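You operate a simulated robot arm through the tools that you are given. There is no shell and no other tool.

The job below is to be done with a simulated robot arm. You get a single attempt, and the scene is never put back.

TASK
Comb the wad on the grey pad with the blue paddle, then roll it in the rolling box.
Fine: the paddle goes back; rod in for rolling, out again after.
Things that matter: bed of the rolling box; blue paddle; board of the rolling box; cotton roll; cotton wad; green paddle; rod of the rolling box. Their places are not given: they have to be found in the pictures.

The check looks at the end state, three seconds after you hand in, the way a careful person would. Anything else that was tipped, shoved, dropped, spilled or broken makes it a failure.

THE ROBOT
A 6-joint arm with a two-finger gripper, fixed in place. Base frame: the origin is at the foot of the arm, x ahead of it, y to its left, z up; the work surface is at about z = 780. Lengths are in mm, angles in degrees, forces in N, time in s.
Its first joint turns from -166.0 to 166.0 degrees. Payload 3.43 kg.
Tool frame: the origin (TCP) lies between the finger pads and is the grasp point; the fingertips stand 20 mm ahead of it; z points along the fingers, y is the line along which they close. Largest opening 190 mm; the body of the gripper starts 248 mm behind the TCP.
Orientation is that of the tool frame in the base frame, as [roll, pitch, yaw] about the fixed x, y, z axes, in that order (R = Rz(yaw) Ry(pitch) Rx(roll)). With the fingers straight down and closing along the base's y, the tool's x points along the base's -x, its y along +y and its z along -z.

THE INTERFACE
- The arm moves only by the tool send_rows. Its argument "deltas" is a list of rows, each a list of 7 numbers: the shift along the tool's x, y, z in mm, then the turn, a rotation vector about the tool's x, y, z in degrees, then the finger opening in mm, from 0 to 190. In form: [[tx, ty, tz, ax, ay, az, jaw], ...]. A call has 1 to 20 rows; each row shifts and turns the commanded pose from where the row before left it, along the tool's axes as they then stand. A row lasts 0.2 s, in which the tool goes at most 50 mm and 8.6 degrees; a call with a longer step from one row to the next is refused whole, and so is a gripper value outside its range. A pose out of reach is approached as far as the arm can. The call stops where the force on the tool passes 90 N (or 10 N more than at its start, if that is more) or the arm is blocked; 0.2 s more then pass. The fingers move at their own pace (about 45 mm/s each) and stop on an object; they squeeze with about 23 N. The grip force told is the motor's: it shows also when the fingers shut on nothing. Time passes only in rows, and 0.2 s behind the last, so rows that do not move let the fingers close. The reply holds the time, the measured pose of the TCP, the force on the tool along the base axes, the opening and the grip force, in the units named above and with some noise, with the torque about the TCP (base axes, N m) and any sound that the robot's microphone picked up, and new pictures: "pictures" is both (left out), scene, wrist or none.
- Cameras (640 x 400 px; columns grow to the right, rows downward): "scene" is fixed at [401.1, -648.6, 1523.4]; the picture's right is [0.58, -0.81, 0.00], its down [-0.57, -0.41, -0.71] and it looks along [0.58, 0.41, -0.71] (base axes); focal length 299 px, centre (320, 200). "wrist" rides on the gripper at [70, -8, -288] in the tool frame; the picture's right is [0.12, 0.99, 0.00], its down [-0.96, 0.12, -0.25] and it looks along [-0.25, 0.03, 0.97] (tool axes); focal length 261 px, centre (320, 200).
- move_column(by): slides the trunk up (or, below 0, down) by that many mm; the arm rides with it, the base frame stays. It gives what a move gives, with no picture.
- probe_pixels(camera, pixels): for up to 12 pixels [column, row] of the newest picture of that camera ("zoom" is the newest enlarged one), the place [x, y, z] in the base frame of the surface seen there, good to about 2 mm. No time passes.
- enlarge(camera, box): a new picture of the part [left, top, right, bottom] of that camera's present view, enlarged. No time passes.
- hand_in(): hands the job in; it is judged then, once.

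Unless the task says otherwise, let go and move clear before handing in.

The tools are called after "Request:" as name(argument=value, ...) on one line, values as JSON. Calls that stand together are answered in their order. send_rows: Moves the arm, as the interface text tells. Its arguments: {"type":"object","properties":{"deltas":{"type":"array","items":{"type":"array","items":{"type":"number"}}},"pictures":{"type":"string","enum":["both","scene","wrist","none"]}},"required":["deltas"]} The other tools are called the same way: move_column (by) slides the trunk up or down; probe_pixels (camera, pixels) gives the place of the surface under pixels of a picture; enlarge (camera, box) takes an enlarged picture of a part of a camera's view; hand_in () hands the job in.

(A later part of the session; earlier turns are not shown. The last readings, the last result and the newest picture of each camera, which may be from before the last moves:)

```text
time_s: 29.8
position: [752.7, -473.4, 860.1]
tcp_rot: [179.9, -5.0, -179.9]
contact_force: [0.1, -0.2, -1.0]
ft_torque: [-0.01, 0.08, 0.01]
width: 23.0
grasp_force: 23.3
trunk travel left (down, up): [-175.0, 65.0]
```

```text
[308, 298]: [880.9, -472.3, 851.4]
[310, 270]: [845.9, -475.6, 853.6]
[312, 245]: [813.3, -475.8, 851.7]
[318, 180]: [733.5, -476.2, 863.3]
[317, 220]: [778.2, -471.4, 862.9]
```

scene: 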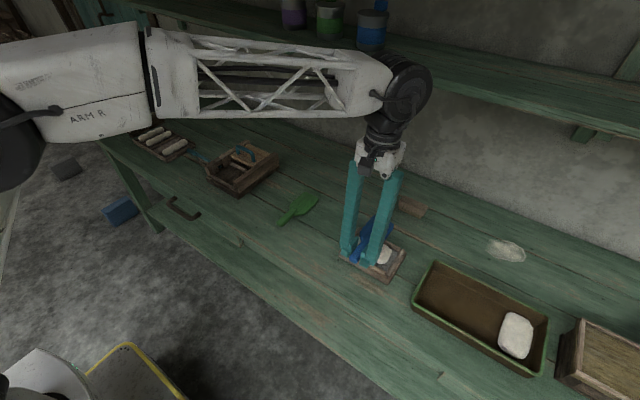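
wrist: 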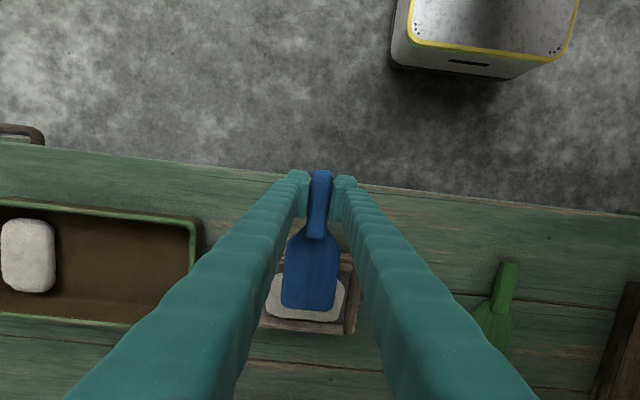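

Contact faded because z rose by half a millimetre during the stroke. I'll repeat with about 1.2 mm more pressure.

Request:
send_rows(deltas=[[0.7, 0, -8, 0, 0, 0, 5], [-31.9, 0, -2.8, 0, 0, 0, 5], [-31.9, 0, -2.8, 0, 0, 0, 5], [0, 0, 0, 0, 0, 0, 5], [-0.7, 0, 8, 0, 0, 0, 5], [0, 0, 1.2, 0, 0, 0, 5], [0, 0, 0, 0, 0, 0, 5]], pictures="none")

Request:
send_rows(deltas=[[4, 0, 0.45, 0, 0, 0, 5], [4, 0, 0.45, 0, 0, 0, 5], [4, 0, 0.45, 0, 0, 0, 5], [4, 0, 0.45, 0, 0, 0, 5]], pictures="none")

Request:
send_rows(deltas=[[4, 0, 0.45, 0, 0, 0, 5], [4, 0, 0.45, 0, 0, 0, 5], [4, 0, 0.45, 0, 0, 0, 5], [4, 0, 0.45, 0, 0, 0, 5]], pictures="none")

Request:
send_rows(deltas=[[4, 0, 0.45, 0, 0, 0, 5], [4, 0, 0.45, 0, 0, 0, 5], [4, 0, 0.45, 0, 0, 0, 5], [4, 0, 0.45, 0, 0, 0, 5]], pictures="none")

Request:
send_rows(deltas=[[6, 0, 0.5, 0, 0, 0, 5], [6, 0, 0.5, 0, 0, 0, 5], [6, 0, 0.5, 0, 0, 0, 5], [6, 0, 0.5, 0, 0, 0, 5]], pictures="none")

```text
time_s: 31.4
position: [817.0, -475.1, 859.6]
tcp_rot: [180.0, -5.1, -179.8]
contact_force: [0.2, 0.3, -0.4]
ft_torque: [0.01, 0.08, -0.01]
width: 22.7
grasp_force: 22.7
trunk travel left (down, up): [-175.0, 65.0]
```

```text
time_s: 32.4
position: [799.4, -475.4, 857.9]
tcp_rot: [180.0, -5.0, -179.8]
contact_force: [-0.7, 0.8, 0.7]
ft_torque: [0.04, -0.01, 0.05]
width: 23.0
grasp_force: 23.2
trunk travel left (down, up): [-175.0, 65.0]
```

```text
time_s: 33.4
position: [784.7, -474.1, 857.0]
tcp_rot: [-179.9, -5.1, 180.0]
contact_force: [0.0, 0.0, -1.7]
ft_torque: [0.01, 0.06, -0.02]
width: 23.1
grasp_force: 22.8
trunk travel left (down, up): [-175.0, 65.0]
```

```text
time_s: 34.4
position: [769.0, -474.4, 857.6]
tcp_rot: [180.0, -5.1, 180.0]
contact_force: [0.2, -0.2, -1.1]
ft_torque: [0.01, 0.08, -0.03]
width: 23.1
grasp_force: 22.9
trunk travel left (down, up): [-175.0, 65.0]
```

```text
time_s: 35.4
position: [745.1, -474.3, 856.5]
tcp_rot: [-179.9, -5.0, -179.9]
contact_force: [-0.2, 0.5, -1.2]
ft_torque: [0.01, 0.1, -0.01]
width: 22.9
grasp_force: 22.5
trunk travel left (down, up): [-175.0, 65.0]
```

The contact force stays near zero even 2.5 mm lower. I'll lift and check the wad and the paddle pitch.

Request:
send_rows(deltas=[[1.7, 0, -20, 0, 0, 0, 5], [2.2, 0, -25, 0, 0, 0, 5], [32, 33, 2.8, 0, 0, 0, 5], [32, 33, 2.8, 0, 0, 0, 5], [0, 45, 0, 0, 0, 0, 5], [0, 45, 0, 0, 0, 0, 5], [0, 0, 0, 0, 0, 0, 5]])

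Request:
enlarge(camera="scene", box=[325, 215, 421, 275])

Request:
probe_pixels(camera="wrist", pixels=[[308, 298], [310, 270], [312, 245], [318, 180], [317, 220]])

Request:
probe_pixels(camera="scene", pixels=[[372, 250], [365, 244], [380, 252], [372, 243], [367, 252], [385, 256], [360, 240]])

```text
time_s: 37.0
position: [679.3, -318.8, 901.0]
tcp_rot: [180.0, -5.0, 179.9]
contact_force: [-0.3, 0.2, -1.2]
ft_torque: [-0.02, 0.05, -0.01]
width: 22.6
grasp_force: 22.6
trunk travel left (down, up): [-175.0, 65.0]
```

scene: 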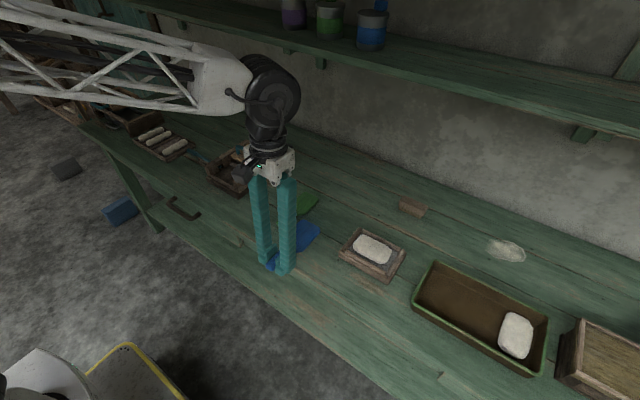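
wrist: 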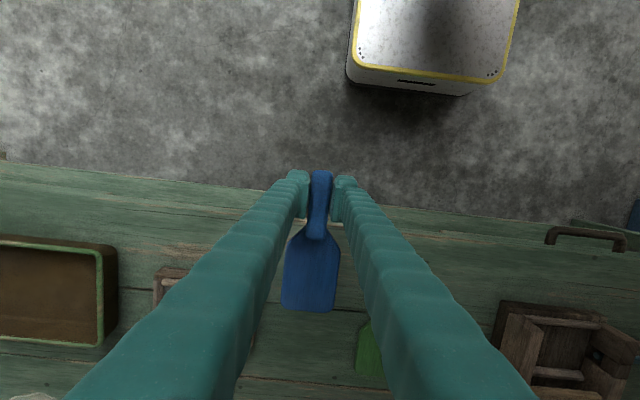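

```text
6.67 times, centred on (373, 245) of scene
```

zoom: 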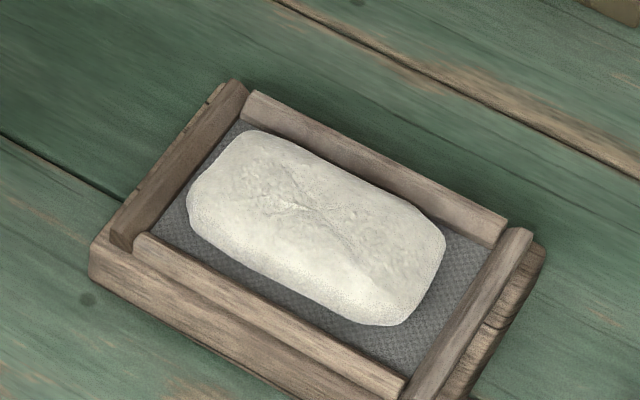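

```text
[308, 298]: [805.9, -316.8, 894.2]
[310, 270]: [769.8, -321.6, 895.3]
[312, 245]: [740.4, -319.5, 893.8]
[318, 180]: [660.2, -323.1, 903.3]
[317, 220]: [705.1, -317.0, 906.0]
```

```text
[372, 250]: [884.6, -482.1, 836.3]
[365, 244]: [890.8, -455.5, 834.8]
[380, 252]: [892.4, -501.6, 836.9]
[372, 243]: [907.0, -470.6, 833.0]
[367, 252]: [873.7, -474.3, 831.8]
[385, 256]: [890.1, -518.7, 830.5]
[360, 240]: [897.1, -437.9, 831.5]
```

The wad is unmoved and its wrinkles are fading (zoom 320,200), so the strokes are working. The blade pitched up about 2° more, so I'll re-level it with 2.5° of tilt and continue.

Request:
send_rows(deltas=[[-30, -34, -2.6, 0, 0, 0, 5], [-30, -34, -2.6, 0, 0, 0, 5], [-30, -34, -2.6, 0, 0, 0, 5], [-30, -34, -2.6, 0, 0, 0, 5], [-15, -18, -1.3, 0, 0, 0, 5], [0, 0, 0, 0, 2.5, 0, 5], [0, 0, 20, 0, 0, 0, 5], [0, 0, 10, 0, 0, 0, 5], [0, 0, 0, 0, 0, 0, 5]], pictures="wrist")

Request:
probe_pixels(camera="wrist", pixels=[[308, 298], [310, 270], [312, 245], [318, 180], [317, 220], [290, 285], [330, 285], [300, 290], [320, 260]])

```text
time_s: 39.0
position: [811.5, -472.2, 872.1]
tcp_rot: [179.9, -7.5, 179.9]
contact_force: [0.3, 0.3, -1.4]
ft_torque: [0.02, 0.07, -0.02]
width: 22.9
grasp_force: 23.1
trunk travel left (down, up): [-175.0, 65.0]
```

wrist: 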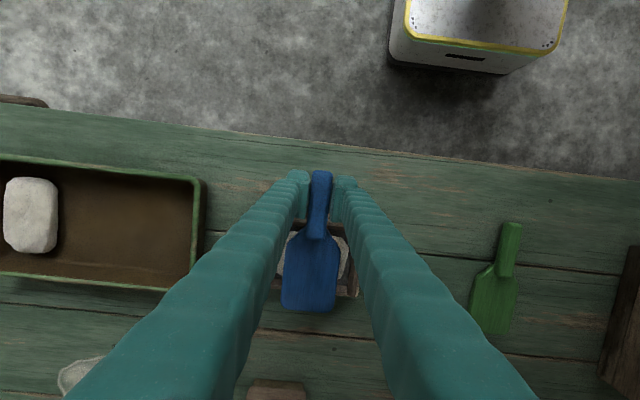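

```text
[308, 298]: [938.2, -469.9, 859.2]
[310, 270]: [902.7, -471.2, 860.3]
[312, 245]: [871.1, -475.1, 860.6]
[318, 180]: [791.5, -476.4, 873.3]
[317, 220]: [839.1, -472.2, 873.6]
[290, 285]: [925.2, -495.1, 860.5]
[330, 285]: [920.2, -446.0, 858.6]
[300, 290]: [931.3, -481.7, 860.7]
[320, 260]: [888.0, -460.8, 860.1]
```

Level again. I'll start strokes further forward, with the wad nearer the blade's heel, so there's less leverage on the grip.

Request:
send_rows(deltas=[[-23.8, 0, -3.1, 0, 0, 0, 5], [-1.1, 0, 8.5, 0, 0, 0, 5], [0, 0, 0, 0, 0, 0, 5]], pictures="none")

Request:
send_rows(deltas=[[-0.1, 0, 1, 0, 0, 0, 5], [0, 0, 0, 0, 0, 0, 5]], pictures="none")

Request:
send_rows(deltas=[[-0.1, 0, 1, 0, 0, 0, 5], [0, 0, 0, 0, 0, 0, 5]], pictures="none")

Request:
send_rows(deltas=[[-0.1, 0, 1, 0, 0, 0, 5], [0, 0, 0, 0, 0, 0, 5]], pictures="none")

```text
time_s: 39.8
position: [835.2, -472.8, 863.8]
tcp_rot: [-180.0, -7.5, -180.0]
contact_force: [0.2, -0.7, -0.6]
ft_torque: [0.02, 0.07, 0.01]
width: 22.9
grasp_force: 23.2
trunk travel left (down, up): [-175.0, 65.0]
```

```text
time_s: 40.4
position: [834.3, -472.9, 863.3]
tcp_rot: [179.9, -7.5, 180.0]
contact_force: [-1.1, 0.7, -0.9]
ft_torque: [-0.02, 0.06, -0.03]
width: 22.7
grasp_force: 23.0
trunk travel left (down, up): [-175.0, 65.0]
```

```text
time_s: 41.0
position: [835.0, -472.7, 861.6]
tcp_rot: [180.0, -7.5, 179.9]
contact_force: [-0.4, -0.2, -0.2]
ft_torque: [0.01, 0.07, -0.02]
width: 22.9
grasp_force: 23.2
trunk travel left (down, up): [-175.0, 65.0]
```

```text
time_s: 41.6
position: [835.1, -470.9, 860.9]
tcp_rot: [-179.9, -7.5, 180.0]
contact_force: [0.8, 0.6, -0.9]
ft_torque: [0.03, 0.05, 0.01]
width: 22.8
grasp_force: 22.5
trunk travel left (down, up): [-175.0, 65.0]
```

Request:
send_rows(deltas=[[-0.1, 0, 1, 0, 0, 0, 5], [0, 0, 0, 0, 0, 0, 5]], pictures="none")

Request:
send_rows(deltas=[[-0.1, 0, 1, 0, 0, 0, 5], [0, 0, 0, 0, 0, 0, 5]], pictures="none")

Request:
enlarge(camera="scene", box=[320, 200, 432, 285])

```text
time_s: 42.2
position: [835.0, -471.4, 859.3]
tcp_rot: [179.9, -7.5, 180.0]
contact_force: [-0.5, -0.4, 0.3]
ft_torque: [0.05, 0.02, 0.0]
width: 22.6
grasp_force: 23.4
trunk travel left (down, up): [-175.0, 65.0]
```

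```text
time_s: 42.8
position: [834.1, -470.7, 859.7]
tcp_rot: [180.0, -7.5, -180.0]
contact_force: [0.8, -0.5, 6.8]
ft_torque: [0.02, -0.44, -0.08]
width: 23.0
grasp_force: 22.8
trunk travel left (down, up): [-175.0, 65.0]
```

```text
4.71 times, centred on (376, 242) of scene
```

zoom: 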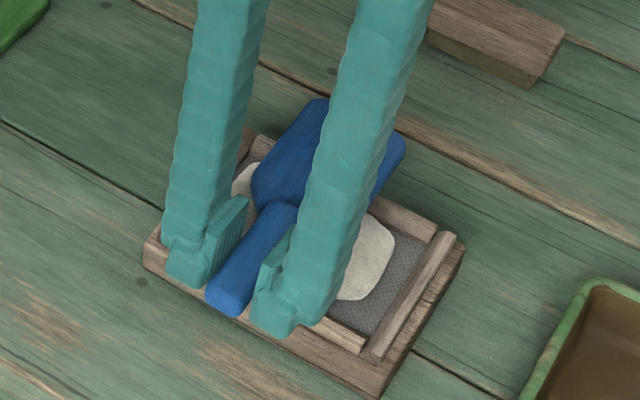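

Good contact, about 7 N. Stroking 48 mm in 4 mm rows.

Request:
send_rows(deltas=[[3.97, 0, 0.52, 0, 0, 0, 5], [3.97, 0, 0.52, 0, 0, 0, 5]], pictures="none")

Request:
send_rows(deltas=[[3.97, 0, 0.52, 0, 0, 0, 5], [3.97, 0, 0.52, 0, 0, 0, 5], [3.97, 0, 0.52, 0, 0, 0, 5]], pictures="none")

Request:
send_rows(deltas=[[3.97, 0, 0.52, 0, 0, 0, 5], [3.97, 0, 0.52, 0, 0, 0, 5], [3.97, 0, 0.52, 0, 0, 0, 5]], pictures="none")

Request:
send_rows(deltas=[[3.97, 0, 0.52, 0, 0, 0, 5], [3.97, 0, 0.52, 0, 0, 0, 5], [3.97, 0, 0.52, 0, 0, 0, 5], [3.97, 0, 0.52, 0, 0, 0, 5], [3.97, 0, 0.52, 0, 0, 0, 5]], pictures="none")

```text
time_s: 43.4
position: [828.1, -472.0, 859.7]
tcp_rot: [180.0, -7.4, -179.9]
contact_force: [3.3, -0.3, 7.2]
ft_torque: [0.0, -0.69, -0.08]
width: 22.7
grasp_force: 22.9
trunk travel left (down, up): [-175.0, 65.0]
```

```text
time_s: 44.2
position: [814.4, -472.0, 858.3]
tcp_rot: [-179.9, -7.5, -179.9]
contact_force: [0.0, -0.6, 1.2]
ft_torque: [0.05, -0.05, 0.03]
width: 22.9
grasp_force: 22.8
trunk travel left (down, up): [-175.0, 65.0]
```

```text
time_s: 45.0
position: [802.6, -472.7, 859.4]
tcp_rot: [-180.0, -7.4, 179.9]
contact_force: [-0.4, -0.2, -0.3]
ft_torque: [0.01, 0.08, -0.01]
width: 23.0
grasp_force: 22.7
trunk travel left (down, up): [-175.0, 65.0]
```

```text
time_s: 46.2
position: [782.3, -472.5, 859.3]
tcp_rot: [180.0, -7.5, 180.0]
contact_force: [0.0, 0.0, -1.1]
ft_torque: [0.01, 0.12, 0.0]
width: 22.9
grasp_force: 23.1
trunk travel left (down, up): [-175.0, 65.0]
```

Contact held for the first 20 mm, then the paddle pitched again as the lever grew. I'll lift, look, and re-level.

Request:
send_rows(deltas=[[2.6, 0, -20, 0, 0, 0, 5], [2.6, 0, -20, 0, 0, 0, 5], [35, 30, 4.6, 0, 0, 0, 5], [35, 30, 4.6, 0, 0, 0, 5], [20, 40, 2.6, 0, 0, 0, 5], [0, 45, 0, 0, 0, 0, 5], [0, 0, 0, 0, 0, 0, 5]])

Request:
enlarge(camera="scene", box=[325, 215, 421, 275])

Request:
probe_pixels(camera="wrist", pixels=[[308, 298], [310, 270], [312, 245], [318, 180], [317, 220], [290, 285], [330, 285], [300, 290], [320, 260]])

```text
time_s: 47.8
position: [691.7, -328.4, 897.6]
tcp_rot: [179.9, -7.5, 179.9]
contact_force: [-0.3, -0.3, -1.1]
ft_torque: [0.02, 0.08, 0.01]
width: 23.1
grasp_force: 23.2
trunk travel left (down, up): [-175.0, 65.0]
```

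scene: 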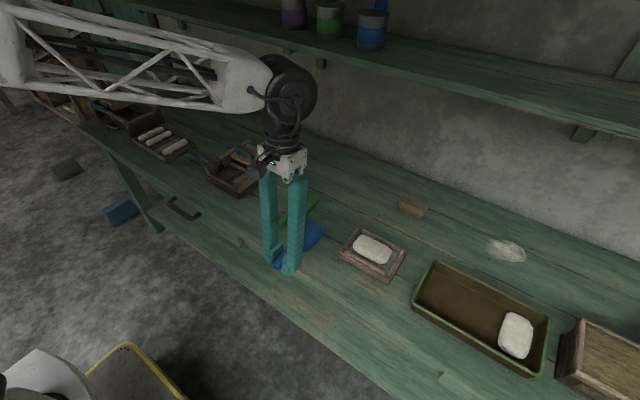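
wrist: 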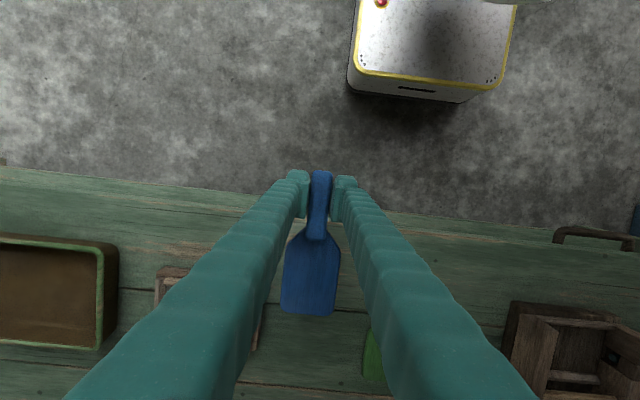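

```text
6.67 times, centred on (373, 245) of scene
```

zoom: 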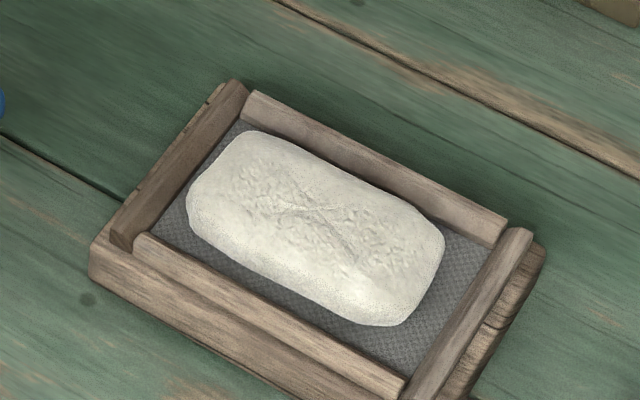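

```text
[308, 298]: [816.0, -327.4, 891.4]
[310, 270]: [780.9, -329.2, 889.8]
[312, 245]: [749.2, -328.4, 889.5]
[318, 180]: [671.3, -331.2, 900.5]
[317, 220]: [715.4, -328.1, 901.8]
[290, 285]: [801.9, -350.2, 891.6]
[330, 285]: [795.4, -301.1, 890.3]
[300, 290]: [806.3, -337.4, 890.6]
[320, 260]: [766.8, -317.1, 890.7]
```

The blade is nearly level again (within 1–2°). I'll compare the wad against the unworked one in the green box, and look at the blade's side.

Request:
enlarge(camera="scene", box=[470, 300, 566, 360])

Request:
enlarge(camera="scene", box=[260, 210, 340, 260])

Request:
enlarge(camera="scene", box=[485, 230, 533, 270])

```text
6.67 times, centred on (518, 330) of scene
```

zoom: 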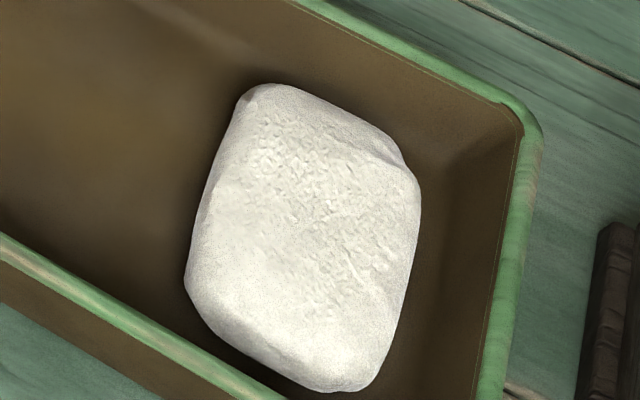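

```text
8.00 times, centred on (300, 235) of scene
```

zoom: 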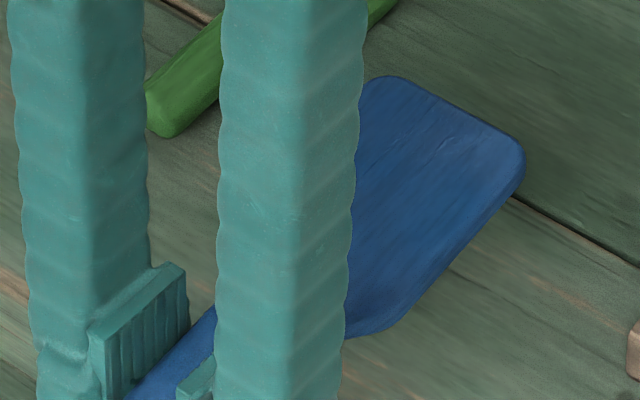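

```text
10.00 times, centred on (509, 250) of scene
```

zoom: 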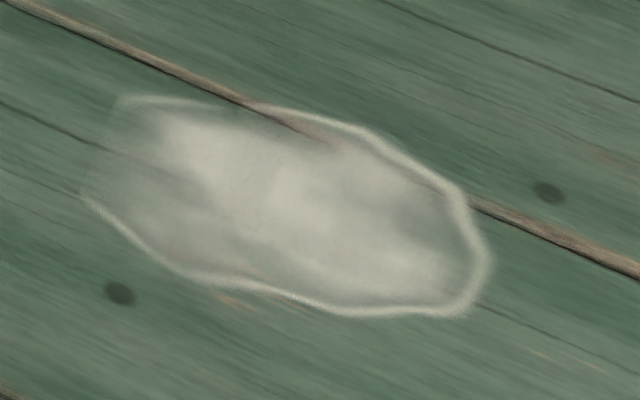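

No obvious state marker yet. I'll do sustained-contact sideways strokes along the wad's length, keeping the wad near the blade's heel.

Request:
send_rows(deltas=[[-36.2, -29, -4.8, 0, 0, 0, 5], [-36.2, -29, -4.8, 0, 0, 0, 5], [-36.2, -29, -4.8, 0, 0, 0, 5], [-36.2, -29, -4.8, 0, 0, 0, 5], [0, 0, 0, 0, 1, 0, 5], [-3, 0, 19.8, 0, 0, 0, 5], [-2, 0, 12, 0, 0, 0, 5], [0, 0, 0, 0, 0, 0, 5]], pictures="wrist")

Request:
probe_pixels(camera="wrist", pixels=[[308, 298], [310, 270], [312, 245], [318, 180], [317, 220], [290, 285], [330, 285], [300, 290], [320, 260]])

```text
time_s: 49.6
position: [839.1, -443.5, 865.9]
tcp_rot: [-180.0, -8.5, -180.0]
contact_force: [0.3, -0.6, -1.6]
ft_torque: [0.02, 0.04, 0.01]
width: 22.9
grasp_force: 22.5
trunk travel left (down, up): [-175.0, 65.0]
```

wrist: 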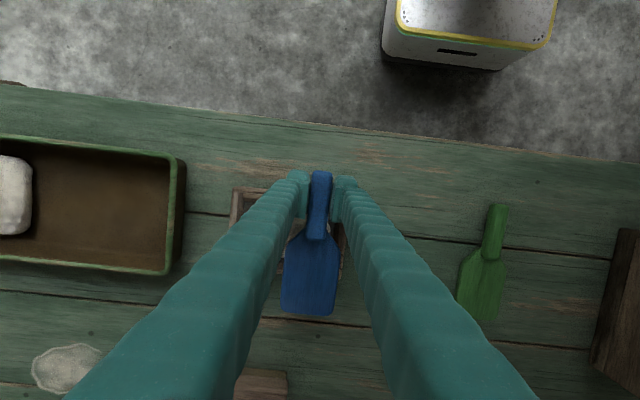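

```text
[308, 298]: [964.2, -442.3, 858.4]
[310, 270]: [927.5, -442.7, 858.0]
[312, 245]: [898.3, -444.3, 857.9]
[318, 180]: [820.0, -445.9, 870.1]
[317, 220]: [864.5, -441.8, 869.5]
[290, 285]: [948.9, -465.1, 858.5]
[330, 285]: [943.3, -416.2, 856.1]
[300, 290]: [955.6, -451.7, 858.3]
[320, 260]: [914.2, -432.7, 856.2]
```

Request:
send_rows(deltas=[[-0.9, 0, 6, 0, 0, 0, 5], [0, 0, 0, 0, 0, 0, 5]], pictures="none")

Request:
send_rows(deltas=[[-0.15, 0, 1, 0, 0, 0, 5], [0, 0, 0, 0, 0, 0, 5]], pictures="none")

Request:
send_rows(deltas=[[-0.15, 0, 1, 0, 0, 0, 5], [0, 0, 0, 0, 0, 0, 5]], pictures="none")

Request:
send_rows(deltas=[[-0.15, 0, 1, 0, 0, 0, 5], [0, 0, 0, 0, 0, 0, 5]], pictures="none")

```text
time_s: 50.2
position: [838.2, -442.8, 861.2]
tcp_rot: [-180.0, -8.5, -180.0]
contact_force: [0.5, 0.4, -0.8]
ft_torque: [0.0, 0.09, -0.01]
width: 22.7
grasp_force: 22.4
trunk travel left (down, up): [-175.0, 65.0]
```

```text
time_s: 50.8
position: [838.5, -442.9, 860.1]
tcp_rot: [179.9, -8.5, -180.0]
contact_force: [-0.1, 0.1, -0.3]
ft_torque: [0.02, 0.08, -0.01]
width: 22.9
grasp_force: 23.3
trunk travel left (down, up): [-175.0, 65.0]
```

```text
time_s: 51.4
position: [838.4, -443.5, 859.0]
tcp_rot: [180.0, -8.6, -180.0]
contact_force: [-0.3, 0.2, -0.4]
ft_torque: [-0.03, 0.09, 0.01]
width: 22.7
grasp_force: 23.3
trunk travel left (down, up): [-175.0, 65.0]
```

```text
time_s: 52.0
position: [839.1, -443.1, 859.2]
tcp_rot: [-180.0, -8.5, -179.9]
contact_force: [0.0, 0.0, 0.1]
ft_torque: [0.01, 0.06, 0.01]
width: 23.0
grasp_force: 22.8
trunk travel left (down, up): [-175.0, 65.0]
```

Request:
send_rows(deltas=[[-0.15, 0, 1, 0, 0, 0, 5], [0, 0, 0, 0, 0, 0, 5]], pictures="none")

Request:
send_rows(deltas=[[-0.1, 0, 0.7, 0, 0, 0, 5], [0, 0, 0, 0, 0, 0, 5]], pictures="none")

```text
time_s: 52.6
position: [838.5, -443.3, 856.4]
tcp_rot: [-179.9, -8.6, -179.9]
contact_force: [0.3, -1.5, 3.4]
ft_torque: [-0.02, -0.2, -0.08]
width: 22.8
grasp_force: 23.3
trunk travel left (down, up): [-175.0, 65.0]
```

```text
time_s: 53.2
position: [837.3, -442.4, 858.2]
tcp_rot: [-180.0, -8.5, -180.0]
contact_force: [1.2, -1.8, 9.5]
ft_torque: [-0.03, -0.55, -0.04]
width: 23.1
grasp_force: 22.7
trunk travel left (down, up): [-175.0, 65.0]
```

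Firm contact at about 9 N, torque 0.55 N·m. Sweeping along -y.

Request:
send_rows(deltas=[[0, -5, 0, 0, 0, 0, 5], [0, -5, 0, 0, 0, 0, 5], [0, -5, 0, 0, 0, 0, 5], [0, -5, 0, 0, 0, 0, 5]], pictures="none")

Request:
send_rows(deltas=[[0, -5, 0, 0, 0, 0, 5], [0, -5, 0, 0, 0, 0, 5], [0, -5, 0, 0, 0, 0, 5], [0, -5, 0, 0, 0, 0, 5]], pictures="none")

Request:
send_rows(deltas=[[0, -5, 0, 0, 0, 0, 5], [0, -5, 0, 0, 0, 0, 5], [0, -5, 0, 0, 0, 0, 5], [0, -5, 0, 0, 0, 0, 5]], pictures="wrist")

```text
time_s: 54.2
position: [837.4, -463.2, 857.3]
tcp_rot: [180.0, -8.5, 180.0]
contact_force: [0.3, 2.7, 6.2]
ft_torque: [0.07, -0.39, 0.21]
width: 22.9
grasp_force: 23.1
trunk travel left (down, up): [-175.0, 65.0]
```

```text
time_s: 55.2
position: [837.0, -483.4, 856.7]
tcp_rot: [180.0, -8.5, -179.9]
contact_force: [0.6, 4.7, 9.6]
ft_torque: [0.1, -0.51, 0.21]
width: 23.1
grasp_force: 23.1
trunk travel left (down, up): [-175.0, 65.0]
```

```text
time_s: 56.2
position: [837.8, -504.0, 856.4]
tcp_rot: [-180.0, -8.5, -180.0]
contact_force: [0.3, 2.3, 6.7]
ft_torque: [0.08, -0.41, 0.21]
width: 23.2
grasp_force: 23.4
trunk travel left (down, up): [-175.0, 65.0]
```

wrist: 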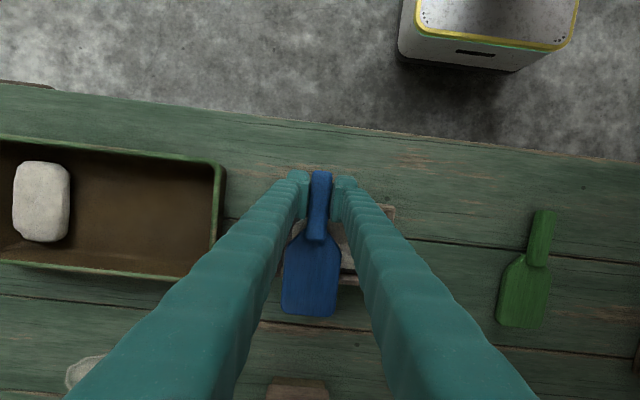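

Sustained drag of 3–5 N across the wad, just what combing needs. Repeating back and forth a few passes.

Request:
send_rows(deltas=[[0, 5, 0, 0, 0, 0, 5], [0, 5, 0, 0, 0, 0, 5], [0, 5, 0, 0, 0, 0, 5], [0, 5, 0, 0, 0, 0, 5], [0, 5, 0, 0, 0, 0, 5], [0, 5, 0, 0, 0, 0, 5], [0, 5, 0, 0, 0, 0, 5], [0, 5, 0, 0, 0, 0, 5], [0, 5, 0, 0, 0, 0, 5], [0, 5, 0, 0, 0, 0, 5], [0, 5, 0, 0, 0, 0, 5], [0, 5, 0, 0, 0, 0, 5]], pictures="none")

Request:
send_rows(deltas=[[0, -5, 0, 0, 0, 0, 5], [0, -5, 0, 0, 0, 0, 5], [0, -5, 0, 0, 0, 0, 5], [0, -5, 0, 0, 0, 0, 5], [0, -5, 0, 0, 0, 0, 5], [0, -5, 0, 0, 0, 0, 5], [0, -5, 0, 0, 0, 0, 5], [0, -5, 0, 0, 0, 0, 5], [0, -5, 0, 0, 0, 0, 5], [0, -5, 0, 0, 0, 0, 5], [0, -5, 0, 0, 0, 0, 5], [0, -5, 0, 0, 0, 0, 5]], pictures="none")

Request:
send_rows(deltas=[[0, 5, 0, 0, 0, 0, 5], [0, 5, 0, 0, 0, 0, 5], [0, 5, 0, 0, 0, 0, 5], [0, 5, 0, 0, 0, 0, 5], [0, 5, 0, 0, 0, 0, 5], [0, 5, 0, 0, 0, 0, 5], [0, 5, 0, 0, 0, 0, 5], [0, 5, 0, 0, 0, 0, 5], [0, 5, 0, 0, 0, 0, 5], [0, 5, 0, 0, 0, 0, 5], [0, 5, 0, 0, 0, 0, 5], [0, 5, 0, 0, 0, 0, 5]], pictures="wrist")

```text
time_s: 58.8
position: [838.1, -443.5, 857.1]
tcp_rot: [180.0, -8.4, -180.0]
contact_force: [0.1, 0.0, -0.7]
ft_torque: [0.05, 0.05, 0.01]
width: 23.0
grasp_force: 23.3
trunk travel left (down, up): [-175.0, 65.0]
```

```text
time_s: 61.4
position: [837.2, -503.6, 856.7]
tcp_rot: [180.0, -8.4, -180.0]
contact_force: [0.1, 0.5, -1.3]
ft_torque: [-0.01, 0.09, -0.01]
width: 22.9
grasp_force: 22.7
trunk travel left (down, up): [-175.0, 65.0]
```

```text
time_s: 64.0
position: [838.3, -443.8, 856.8]
tcp_rot: [180.0, -8.5, -180.0]
contact_force: [-0.2, -0.1, -0.5]
ft_torque: [0.0, 0.06, -0.02]
width: 22.7
grasp_force: 23.4
trunk travel left (down, up): [-175.0, 65.0]
```

wrist: 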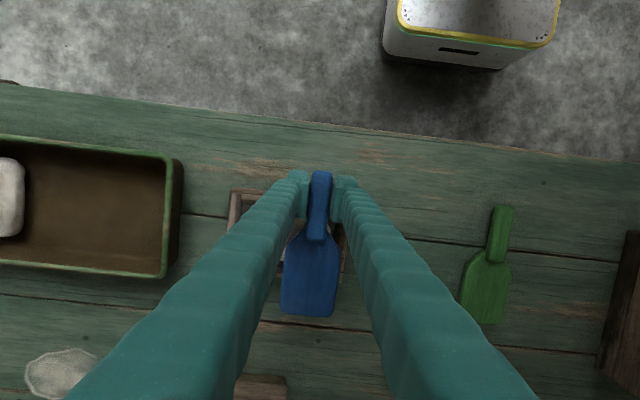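

The force vanished after the reversal, so either the wad changed or the paddle pitched. Lifting off to look.

Request:
send_rows(deltas=[[3, 0, -20, 0, 0, 0, 5], [3, 0, -20, 0, 0, 0, 5], [39, 10, 5.9, 0, 0, 0, 5], [39, 20, 5.9, 0, 0, 0, 5], [39, 25, 5.9, 0, 0, 0, 5], [29, 30, 4.5, 0, 0, 0, 5], [0, 45, 0, 0, 0, 0, 5], [0, 0, 0, 0, 0, 0, 5]])

Request:
enlarge(camera="scene", box=[325, 215, 421, 275])

Request:
probe_pixels(camera="wrist", pixels=[[308, 298], [310, 270], [312, 245], [318, 180], [317, 220], [290, 285], [330, 285], [300, 290], [320, 260]])

Request:
probe_pixels(camera="scene", pixels=[[372, 250], [365, 244], [380, 252], [372, 243], [367, 252], [385, 256], [360, 240]])

```text
time_s: 65.8
position: [688.5, -312.8, 894.9]
tcp_rot: [180.0, -8.5, -179.9]
contact_force: [-0.2, 1.0, -1.6]
ft_torque: [0.0, 0.07, 0.01]
width: 22.8
grasp_force: 23.2
trunk travel left (down, up): [-175.0, 65.0]
```

scene: 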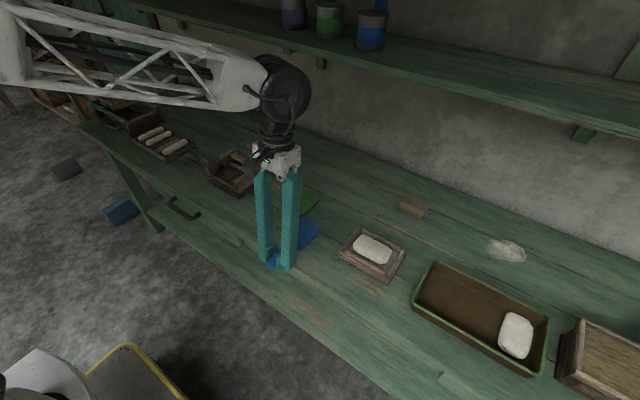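
wrist: 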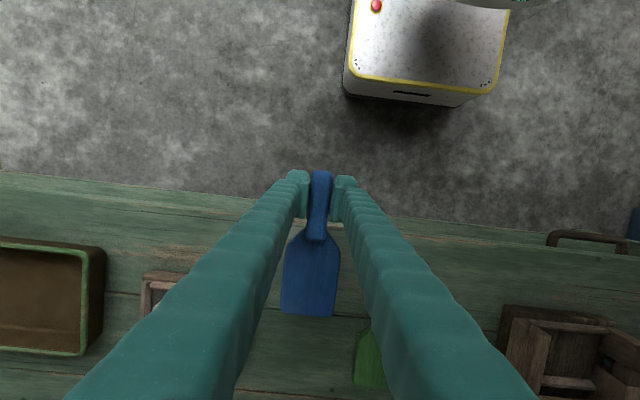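

```text
6.67 times, centred on (373, 245) of scene
```

zoom: 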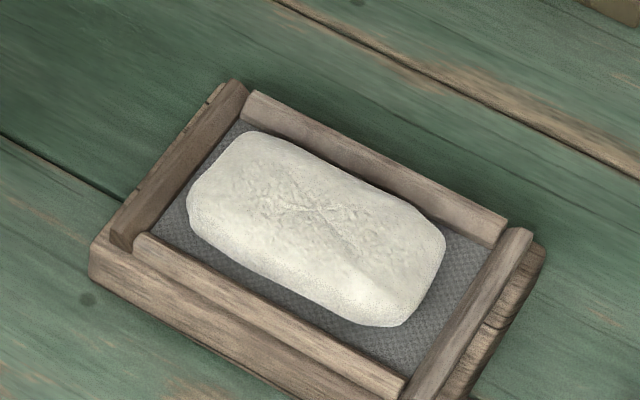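

```text
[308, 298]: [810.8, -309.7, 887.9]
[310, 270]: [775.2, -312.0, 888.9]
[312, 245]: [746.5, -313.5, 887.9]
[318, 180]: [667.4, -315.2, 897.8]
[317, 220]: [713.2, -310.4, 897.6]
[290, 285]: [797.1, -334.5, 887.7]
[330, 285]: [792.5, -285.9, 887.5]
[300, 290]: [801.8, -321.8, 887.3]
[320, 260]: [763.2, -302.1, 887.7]
```

```text
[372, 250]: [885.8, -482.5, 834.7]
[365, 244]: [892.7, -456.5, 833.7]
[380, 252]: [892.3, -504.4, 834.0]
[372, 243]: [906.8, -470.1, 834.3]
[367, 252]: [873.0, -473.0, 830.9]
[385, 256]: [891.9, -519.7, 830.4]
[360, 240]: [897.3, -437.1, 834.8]
```

The blade is still level, but it has slid about 4 mm up in the fingers, which explains the lost contact. The wad is intact and in place. I'll do more sustained strokes with the updated height.

Request:
send_rows(deltas=[[-36, -31, -5.4, 0, 0, 0, 5], [-36, -31, -5.4, 0, 0, 0, 5], [-36, -32, -5.4, 0, 0, 0, 5], [-36, -33, -5.4, 0, 0, 0, 5], [-3.5, 0, 20, 0, 0, 0, 5], [-2.5, 0, 16, 0, 0, 0, 5], [0, 0, 0, 0, 0, 0, 5]], pictures="none")

Request:
send_rows(deltas=[[-0.2, 0, 1.5, 0, 0, 0, 5], [0, 0, 0, 0, 0, 0, 5]], pictures="none")

Request:
send_rows(deltas=[[-0.15, 0, 1, 0, 0, 0, 5], [0, 0, 0, 0, 0, 0, 5]], pictures="none")

```text
time_s: 67.4
position: [835.5, -439.4, 860.8]
tcp_rot: [180.0, -8.4, -180.0]
contact_force: [-0.4, 0.4, -1.4]
ft_torque: [0.0, 0.09, -0.01]
width: 23.0
grasp_force: 22.9
trunk travel left (down, up): [-175.0, 65.0]
```

```text
time_s: 68.0
position: [835.5, -439.3, 858.2]
tcp_rot: [179.9, -8.5, 180.0]
contact_force: [0.7, -0.9, -1.4]
ft_torque: [-0.01, 0.1, 0.0]
width: 22.7
grasp_force: 22.9
trunk travel left (down, up): [-175.0, 65.0]
```

```text
time_s: 68.6
position: [835.3, -440.3, 857.8]
tcp_rot: [-180.0, -8.6, -180.0]
contact_force: [-0.7, -0.9, -1.2]
ft_torque: [0.03, 0.1, 0.02]
width: 22.9
grasp_force: 22.9
trunk travel left (down, up): [-175.0, 65.0]
```

Request:
send_rows(deltas=[[-0.15, 0, 1, 0, 0, 0, 5], [0, 0, 0, 0, 0, 0, 5]], pictures="none")

Request:
send_rows(deltas=[[-0.15, 0, 1, 0, 0, 0, 5], [0, 0, 0, 0, 0, 0, 5]], pictures="none")

Request:
send_rows(deltas=[[-0.15, 0, 1, 0, 0, 0, 5], [0, 0, 0, 0, 0, 0, 5]], pictures="none")

```text
time_s: 69.2
position: [836.0, -440.1, 857.1]
tcp_rot: [-180.0, -8.4, -179.9]
contact_force: [-0.1, -0.2, -0.4]
ft_torque: [-0.01, 0.07, 0.0]
width: 23.2
grasp_force: 23.0
trunk travel left (down, up): [-175.0, 65.0]
```

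```text
time_s: 69.8
position: [835.8, -439.5, 856.8]
tcp_rot: [180.0, -8.5, 179.9]
contact_force: [-0.2, 0.8, 3.9]
ft_torque: [-0.08, -0.22, 0.03]
width: 22.9
grasp_force: 23.2
trunk travel left (down, up): [-175.0, 65.0]
```

```text
time_s: 70.4
position: [836.3, -440.6, 854.5]
tcp_rot: [-179.9, -8.6, -180.0]
contact_force: [-3.6, 0.6, 11.4]
ft_torque: [0.02, -0.56, 0.04]
width: 22.7
grasp_force: 23.5
trunk travel left (down, up): [-175.0, 65.0]
```

About 12 N. Sweeping -y at full length with readings partway.

Request:
send_rows(deltas=[[0, -5, 0, 0, 0, 0, 5], [0, -5, 0, 0, 0, 0, 5], [0, -5, 0, 0, 0, 0, 5], [0, -5, 0, 0, 0, 0, 5], [0, -5, 0, 0, 0, 0, 5], [0, -5, 0, 0, 0, 0, 5]], pictures="none")

Request:
send_rows(deltas=[[0, -5, 0.1, 0, 0, 0, 5], [0, -5, 0.1, 0, 0, 0, 5], [0, -5, 0.1, 0, 0, 0, 5], [0, -5, 0.1, 0, 0, 0, 5], [0, -5, 0.1, 0, 0, 0, 5], [0, -5, 0.1, 0, 0, 0, 5], [0, -5, 0.1, 0, 0, 0, 5]], pictures="none")

Request:
send_rows(deltas=[[0, 5, 0, 0, 0, 0, 5], [0, 5, 0, 0, 0, 0, 5], [0, 5, 0, 0, 0, 0, 5], [0, 5, 0, 0, 0, 0, 5], [0, 5, 0, 0, 0, 0, 5], [0, 5, 0, 0, 0, 0, 5]], pictures="none")

```text
time_s: 71.8
position: [836.2, -469.5, 855.0]
tcp_rot: [179.9, -8.5, 180.0]
contact_force: [-0.4, 2.4, 3.7]
ft_torque: [0.05, -0.24, 0.12]
width: 23.1
grasp_force: 22.7
trunk travel left (down, up): [-175.0, 65.0]
```

```text
time_s: 73.4
position: [835.8, -504.5, 855.6]
tcp_rot: [179.9, -8.5, -179.9]
contact_force: [-0.5, 1.7, 2.3]
ft_torque: [0.01, -0.09, 0.08]
width: 22.8
grasp_force: 23.4
trunk travel left (down, up): [-175.0, 65.0]
```

```text
time_s: 74.8
position: [836.3, -475.3, 854.6]
tcp_rot: [-179.9, -8.4, -180.0]
contact_force: [-0.1, -4.1, 10.3]
ft_torque: [-0.12, -0.54, -0.24]
width: 23.0
grasp_force: 23.0
trunk travel left (down, up): [-175.0, 65.0]
```

Contact held throughout. Completing this return stroke and doing two more.

Request:
send_rows(deltas=[[0, 5, 0, 0, 0, 0, 5], [0, 5, 0, 0, 0, 0, 5], [0, 5, 0, 0, 0, 0, 5], [0, 5, 0, 0, 0, 0, 5], [0, 5, 0, 0, 0, 0, 5], [0, 5, 0, 0, 0, 0, 5], [0, 5, 0, 0, 0, 0, 5]], pictures="none")

Request:
send_rows(deltas=[[0, -5, 0.6, 0, 0, 0, 5], [0, -5, 0, 0, 0, 0, 5], [0, -5, 0, 0, 0, 0, 5], [0, -5, 0, 0, 0, 0, 5], [0, -5, 0, 0, 0, 0, 5], [0, -5, 0, 0, 0, 0, 5]], pictures="none")

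Request:
send_rows(deltas=[[0, -5, 0.1, 0, 0, 0, 5], [0, -5, 0.1, 0, 0, 0, 5], [0, -5, 0.1, 0, 0, 0, 5], [0, -5, 0.1, 0, 0, 0, 5], [0, -5, 0.1, 0, 0, 0, 5], [0, -5, 0.1, 0, 0, 0, 5], [0, -5, 0.1, 0, 0, 0, 5]], pictures="none")

Request:
send_rows(deltas=[[0, 5, 0, 0, 0, 0, 5], [0, 5, 0, 0, 0, 0, 5], [0, 5, 0, 0, 0, 0, 5], [0, 5, 0, 0, 0, 0, 5], [0, 5, 0, 0, 0, 0, 5], [0, 5, 0, 0, 0, 0, 5]], pictures="none")

```text
time_s: 76.4
position: [836.5, -438.3, 853.8]
tcp_rot: [-179.9, -8.5, 180.0]
contact_force: [0.0, -1.8, 6.2]
ft_torque: [-0.06, -0.33, -0.11]
width: 23.1
grasp_force: 23.1
trunk travel left (down, up): [-175.0, 65.0]
```

```text
time_s: 77.8
position: [836.4, -470.1, 853.4]
tcp_rot: [-180.0, -8.5, 179.9]
contact_force: [-0.5, 2.7, 5.7]
ft_torque: [0.01, -0.29, 0.16]
width: 23.0
grasp_force: 22.7
trunk travel left (down, up): [-175.0, 65.0]
```

```text
time_s: 79.4
position: [836.0, -504.3, 853.1]
tcp_rot: [-180.0, -8.5, -180.0]
contact_force: [-1.6, 3.1, 7.6]
ft_torque: [0.1, -0.41, 0.16]
width: 23.0
grasp_force: 23.0
trunk travel left (down, up): [-175.0, 65.0]
```

```text
time_s: 80.8
position: [836.0, -475.5, 853.5]
tcp_rot: [-180.0, -8.5, 180.0]
contact_force: [-0.2, -3.2, 8.8]
ft_torque: [-0.07, -0.5, -0.18]
width: 23.2
grasp_force: 23.1
trunk travel left (down, up): [-175.0, 65.0]
```

Sustained drag each way. Now a few short pull strokes along the handle direction at this contact level.

Request:
send_rows(deltas=[[4, 0, 0.4, 0, 0, 0, 5], [4, 0, 0.4, 0, 0, 0, 5], [4, 0, 0.4, 0, 0, 0, 5], [4, 0, 0.5, 0, 0, 0, 5]], pictures="none")

Request:
send_rows(deltas=[[4, 0, 0.5, 0, 0, 0, 5], [4, 0, 0.5, 0, 0, 0, 5], [4, 0, 0.5, 0, 0, 0, 5], [4, 0, 0.5, 0, 0, 0, 5], [4, 0, 0.5, 0, 0, 0, 5], [4, 0, 0.5, 0, 0, 0, 5]], pictures="none")

Request:
send_rows(deltas=[[4, 0, 0.5, 0, 0, 0, 5], [4, 0, 0.5, 0, 0, 0, 5], [4, 0, 0.5, 0, 0, 0, 5], [4, 0, 0.5, 0, 0, 0, 5], [4, 0, 0.5, 0, 0, 0, 5], [4, 0, 0.5, 0, 0, 0, 5]], pictures="none")

Request:
send_rows(deltas=[[3, 0, -20, 0, 0, 0, 5], [3, 0, -20, 0, 0, 0, 5], [38, 30, 5.9, 0, 0, 0, 5], [38, 30, 5.9, 0, 0, 0, 5], [0, 45, 0, 0, 0, 0, 5], [0, 45, 0, 0, 0, 0, 5], [0, 0, 0, 0, 0, 0, 5]])

Request:
enlarge(camera="scene", box=[325, 215, 421, 275])

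Request:
probe_pixels(camera="wrist", pixels=[[308, 298], [310, 270], [312, 245], [318, 180], [317, 220], [290, 285], [330, 285], [300, 290], [320, 260]])

```text
time_s: 81.8
position: [821.7, -475.4, 853.8]
tcp_rot: [180.0, -8.5, -179.9]
contact_force: [0.3, -0.1, -2.0]
ft_torque: [0.01, 0.06, -0.02]
width: 22.9
grasp_force: 23.3
trunk travel left (down, up): [-175.0, 65.0]
```

```text
time_s: 83.2
position: [796.0, -476.6, 853.7]
tcp_rot: [-180.0, -8.6, 179.9]
contact_force: [0.4, 0.2, -0.8]
ft_torque: [0.01, 0.1, 0.01]
width: 22.6
grasp_force: 22.7
trunk travel left (down, up): [-175.0, 65.0]
```

```text
time_s: 84.6
position: [772.3, -474.9, 854.8]
tcp_rot: [180.0, -8.6, -179.9]
contact_force: [0.1, 0.4, -0.7]
ft_torque: [-0.02, 0.09, -0.02]
width: 22.8
grasp_force: 23.0
trunk travel left (down, up): [-175.0, 65.0]
```

```text
time_s: 86.2
position: [697.2, -322.5, 895.1]
tcp_rot: [180.0, -8.5, 180.0]
contact_force: [0.4, 0.0, -0.3]
ft_torque: [-0.01, 0.06, -0.01]
width: 23.1
grasp_force: 22.7
trunk travel left (down, up): [-175.0, 65.0]
```

scene: 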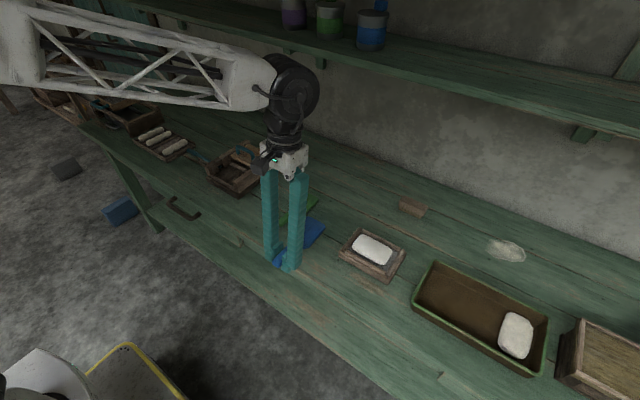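
wrist: 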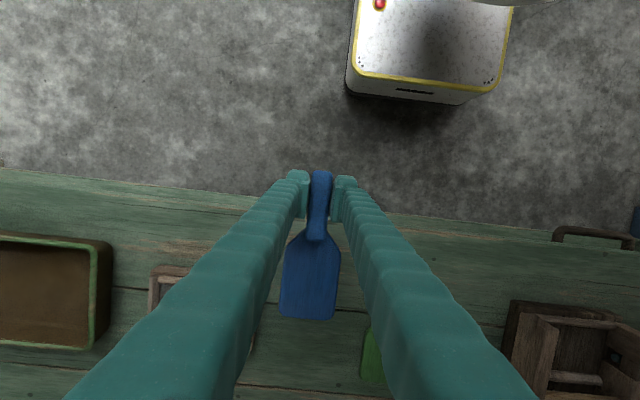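

```text
6.67 times, centred on (373, 245) of scene
```

zoom: 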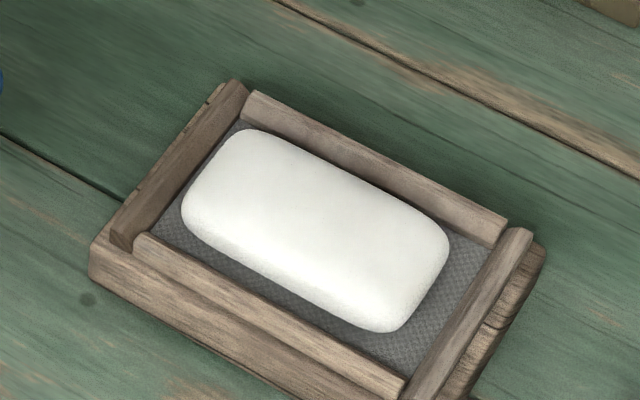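

```text
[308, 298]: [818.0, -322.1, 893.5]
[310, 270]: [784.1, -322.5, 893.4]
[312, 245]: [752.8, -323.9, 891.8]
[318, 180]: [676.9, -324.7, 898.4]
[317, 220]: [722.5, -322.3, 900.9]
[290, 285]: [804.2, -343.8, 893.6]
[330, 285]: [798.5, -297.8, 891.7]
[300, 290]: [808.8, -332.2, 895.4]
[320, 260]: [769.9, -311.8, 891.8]
```

The wad at zoom (315,230) is now clearly white, smooth and plump, so it's combed. I'll return the paddle, levelling it (about 1.7° more tilt) above its original spot at y≈-298 before setting it down.

Request:
send_rows(deltas=[[0, 0, 0, 0, 1.7, 0, 5], [-38.4, 6.4, -6.9, 0, 0, 0, 5], [-38.4, 6.4, -6.9, 0, 0, 0, 5], [-38.4, 6.4, -6.9, 0, 0, 0, 5], [-38.4, 6.4, -6.9, 0, 0, 0, 5], [-7, 0, 40, 0, 0, 0, 5], [0, 0, 0, 0, 0, 0, 5], [0, 0, 0, 0, 0, 0, 5]])

Request:
probe_pixels(camera="wrist", pixels=[[308, 310], [310, 280], [312, 250], [318, 180], [317, 220], [290, 295], [330, 295], [319, 173], [309, 316], [308, 314], [287, 270], [336, 270]])

```text
time_s: 88.0
position: [851.0, -299.8, 855.0]
tcp_rot: [-179.9, -10.2, -179.9]
contact_force: [-0.2, -0.8, -1.4]
ft_torque: [-0.01, 0.06, -0.01]
width: 22.7
grasp_force: 23.1
trunk travel left (down, up): [-175.0, 65.0]
```

scene: 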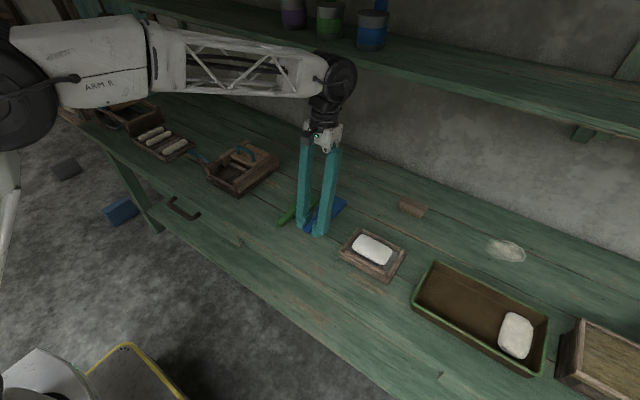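
wrist: 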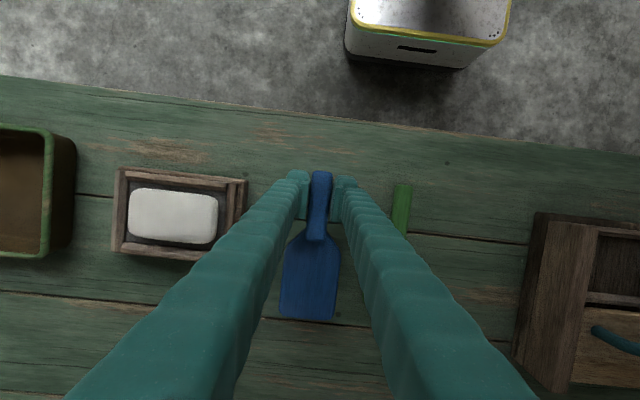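

```text
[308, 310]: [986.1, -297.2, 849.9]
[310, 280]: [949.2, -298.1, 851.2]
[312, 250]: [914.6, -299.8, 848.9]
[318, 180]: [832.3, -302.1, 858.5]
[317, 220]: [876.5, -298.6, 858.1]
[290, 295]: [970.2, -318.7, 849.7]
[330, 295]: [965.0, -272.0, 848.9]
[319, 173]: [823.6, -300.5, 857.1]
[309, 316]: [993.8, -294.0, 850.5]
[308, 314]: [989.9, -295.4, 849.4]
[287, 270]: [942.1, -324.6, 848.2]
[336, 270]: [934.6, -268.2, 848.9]
```

The paddle is level and aligned (butt x≈823.6, y≈-298). I'll lower it to just above the table, stopping short because the tilted fingertips reach the surface first.

Request:
send_rows(deltas=[[-3.5, 0.5, 19.7, 0, 0, 0, 5], [-3.5, 0.5, 19.7, 0, 0, 0, 5], [-1.4, 0, 7.9, 0, 0, 0, 5], [0, 0, 0, 0, 0, 0, 5]], pictures="none")

Request:
send_rows(deltas=[[-0.2, 0, 1, 0, 0, 0, 5], [0, 0, 0, 0, 0, 0, 5]])

Request:
probe_pixels(camera="wrist", pixels=[[308, 310], [310, 280], [312, 250], [318, 180], [317, 220], [290, 295], [330, 295]])

Request:
enlarge(camera="scene", box=[270, 190, 366, 250])

```text
time_s: 89.0
position: [850.4, -297.0, 807.0]
tcp_rot: [-180.0, -10.2, -180.0]
contact_force: [0.0, 0.1, -1.4]
ft_torque: [-0.01, 0.08, -0.02]
width: 23.0
grasp_force: 22.7
trunk travel left (down, up): [-175.0, 65.0]
```

```text
time_s: 89.6
position: [850.3, -298.7, 804.7]
tcp_rot: [180.0, -10.2, 180.0]
contact_force: [-0.3, 0.0, -1.8]
ft_torque: [0.02, 0.07, -0.05]
width: 22.7
grasp_force: 23.1
trunk travel left (down, up): [-175.0, 65.0]
```

scene: 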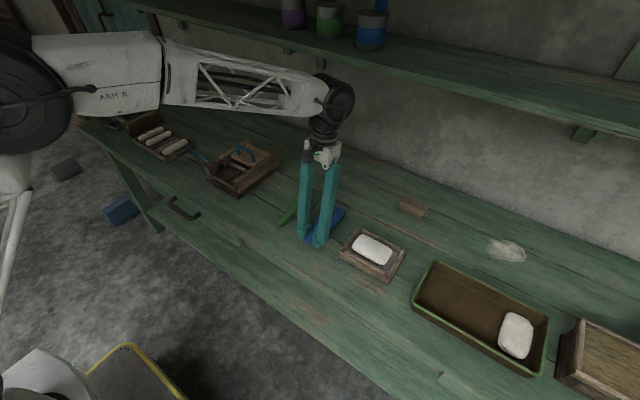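
wrist: 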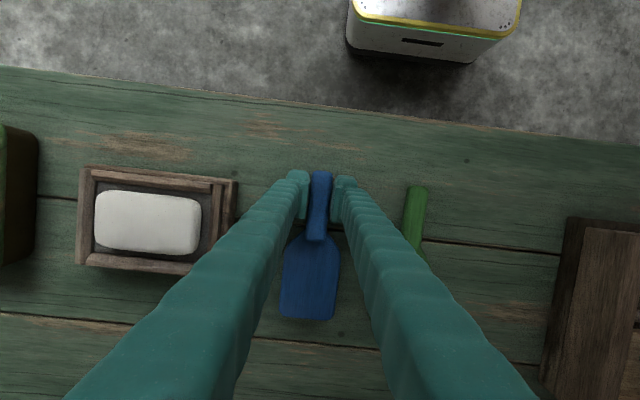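

```text
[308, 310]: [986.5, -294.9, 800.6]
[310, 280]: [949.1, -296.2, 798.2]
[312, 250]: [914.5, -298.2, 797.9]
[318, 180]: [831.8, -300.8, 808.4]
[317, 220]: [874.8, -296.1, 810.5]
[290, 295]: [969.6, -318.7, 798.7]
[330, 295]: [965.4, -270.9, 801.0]
```

```text
6.67 times, centred on (318, 220) of scene
```

zoom: 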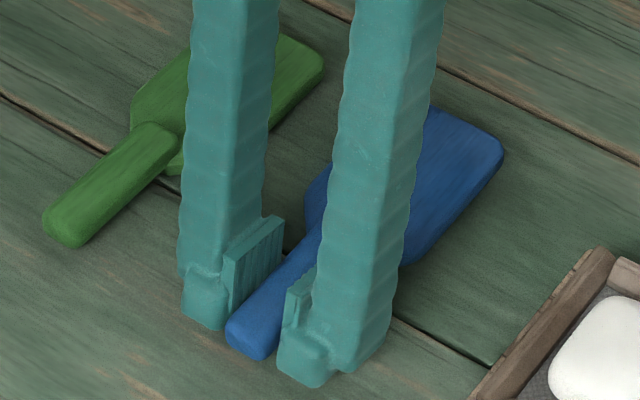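

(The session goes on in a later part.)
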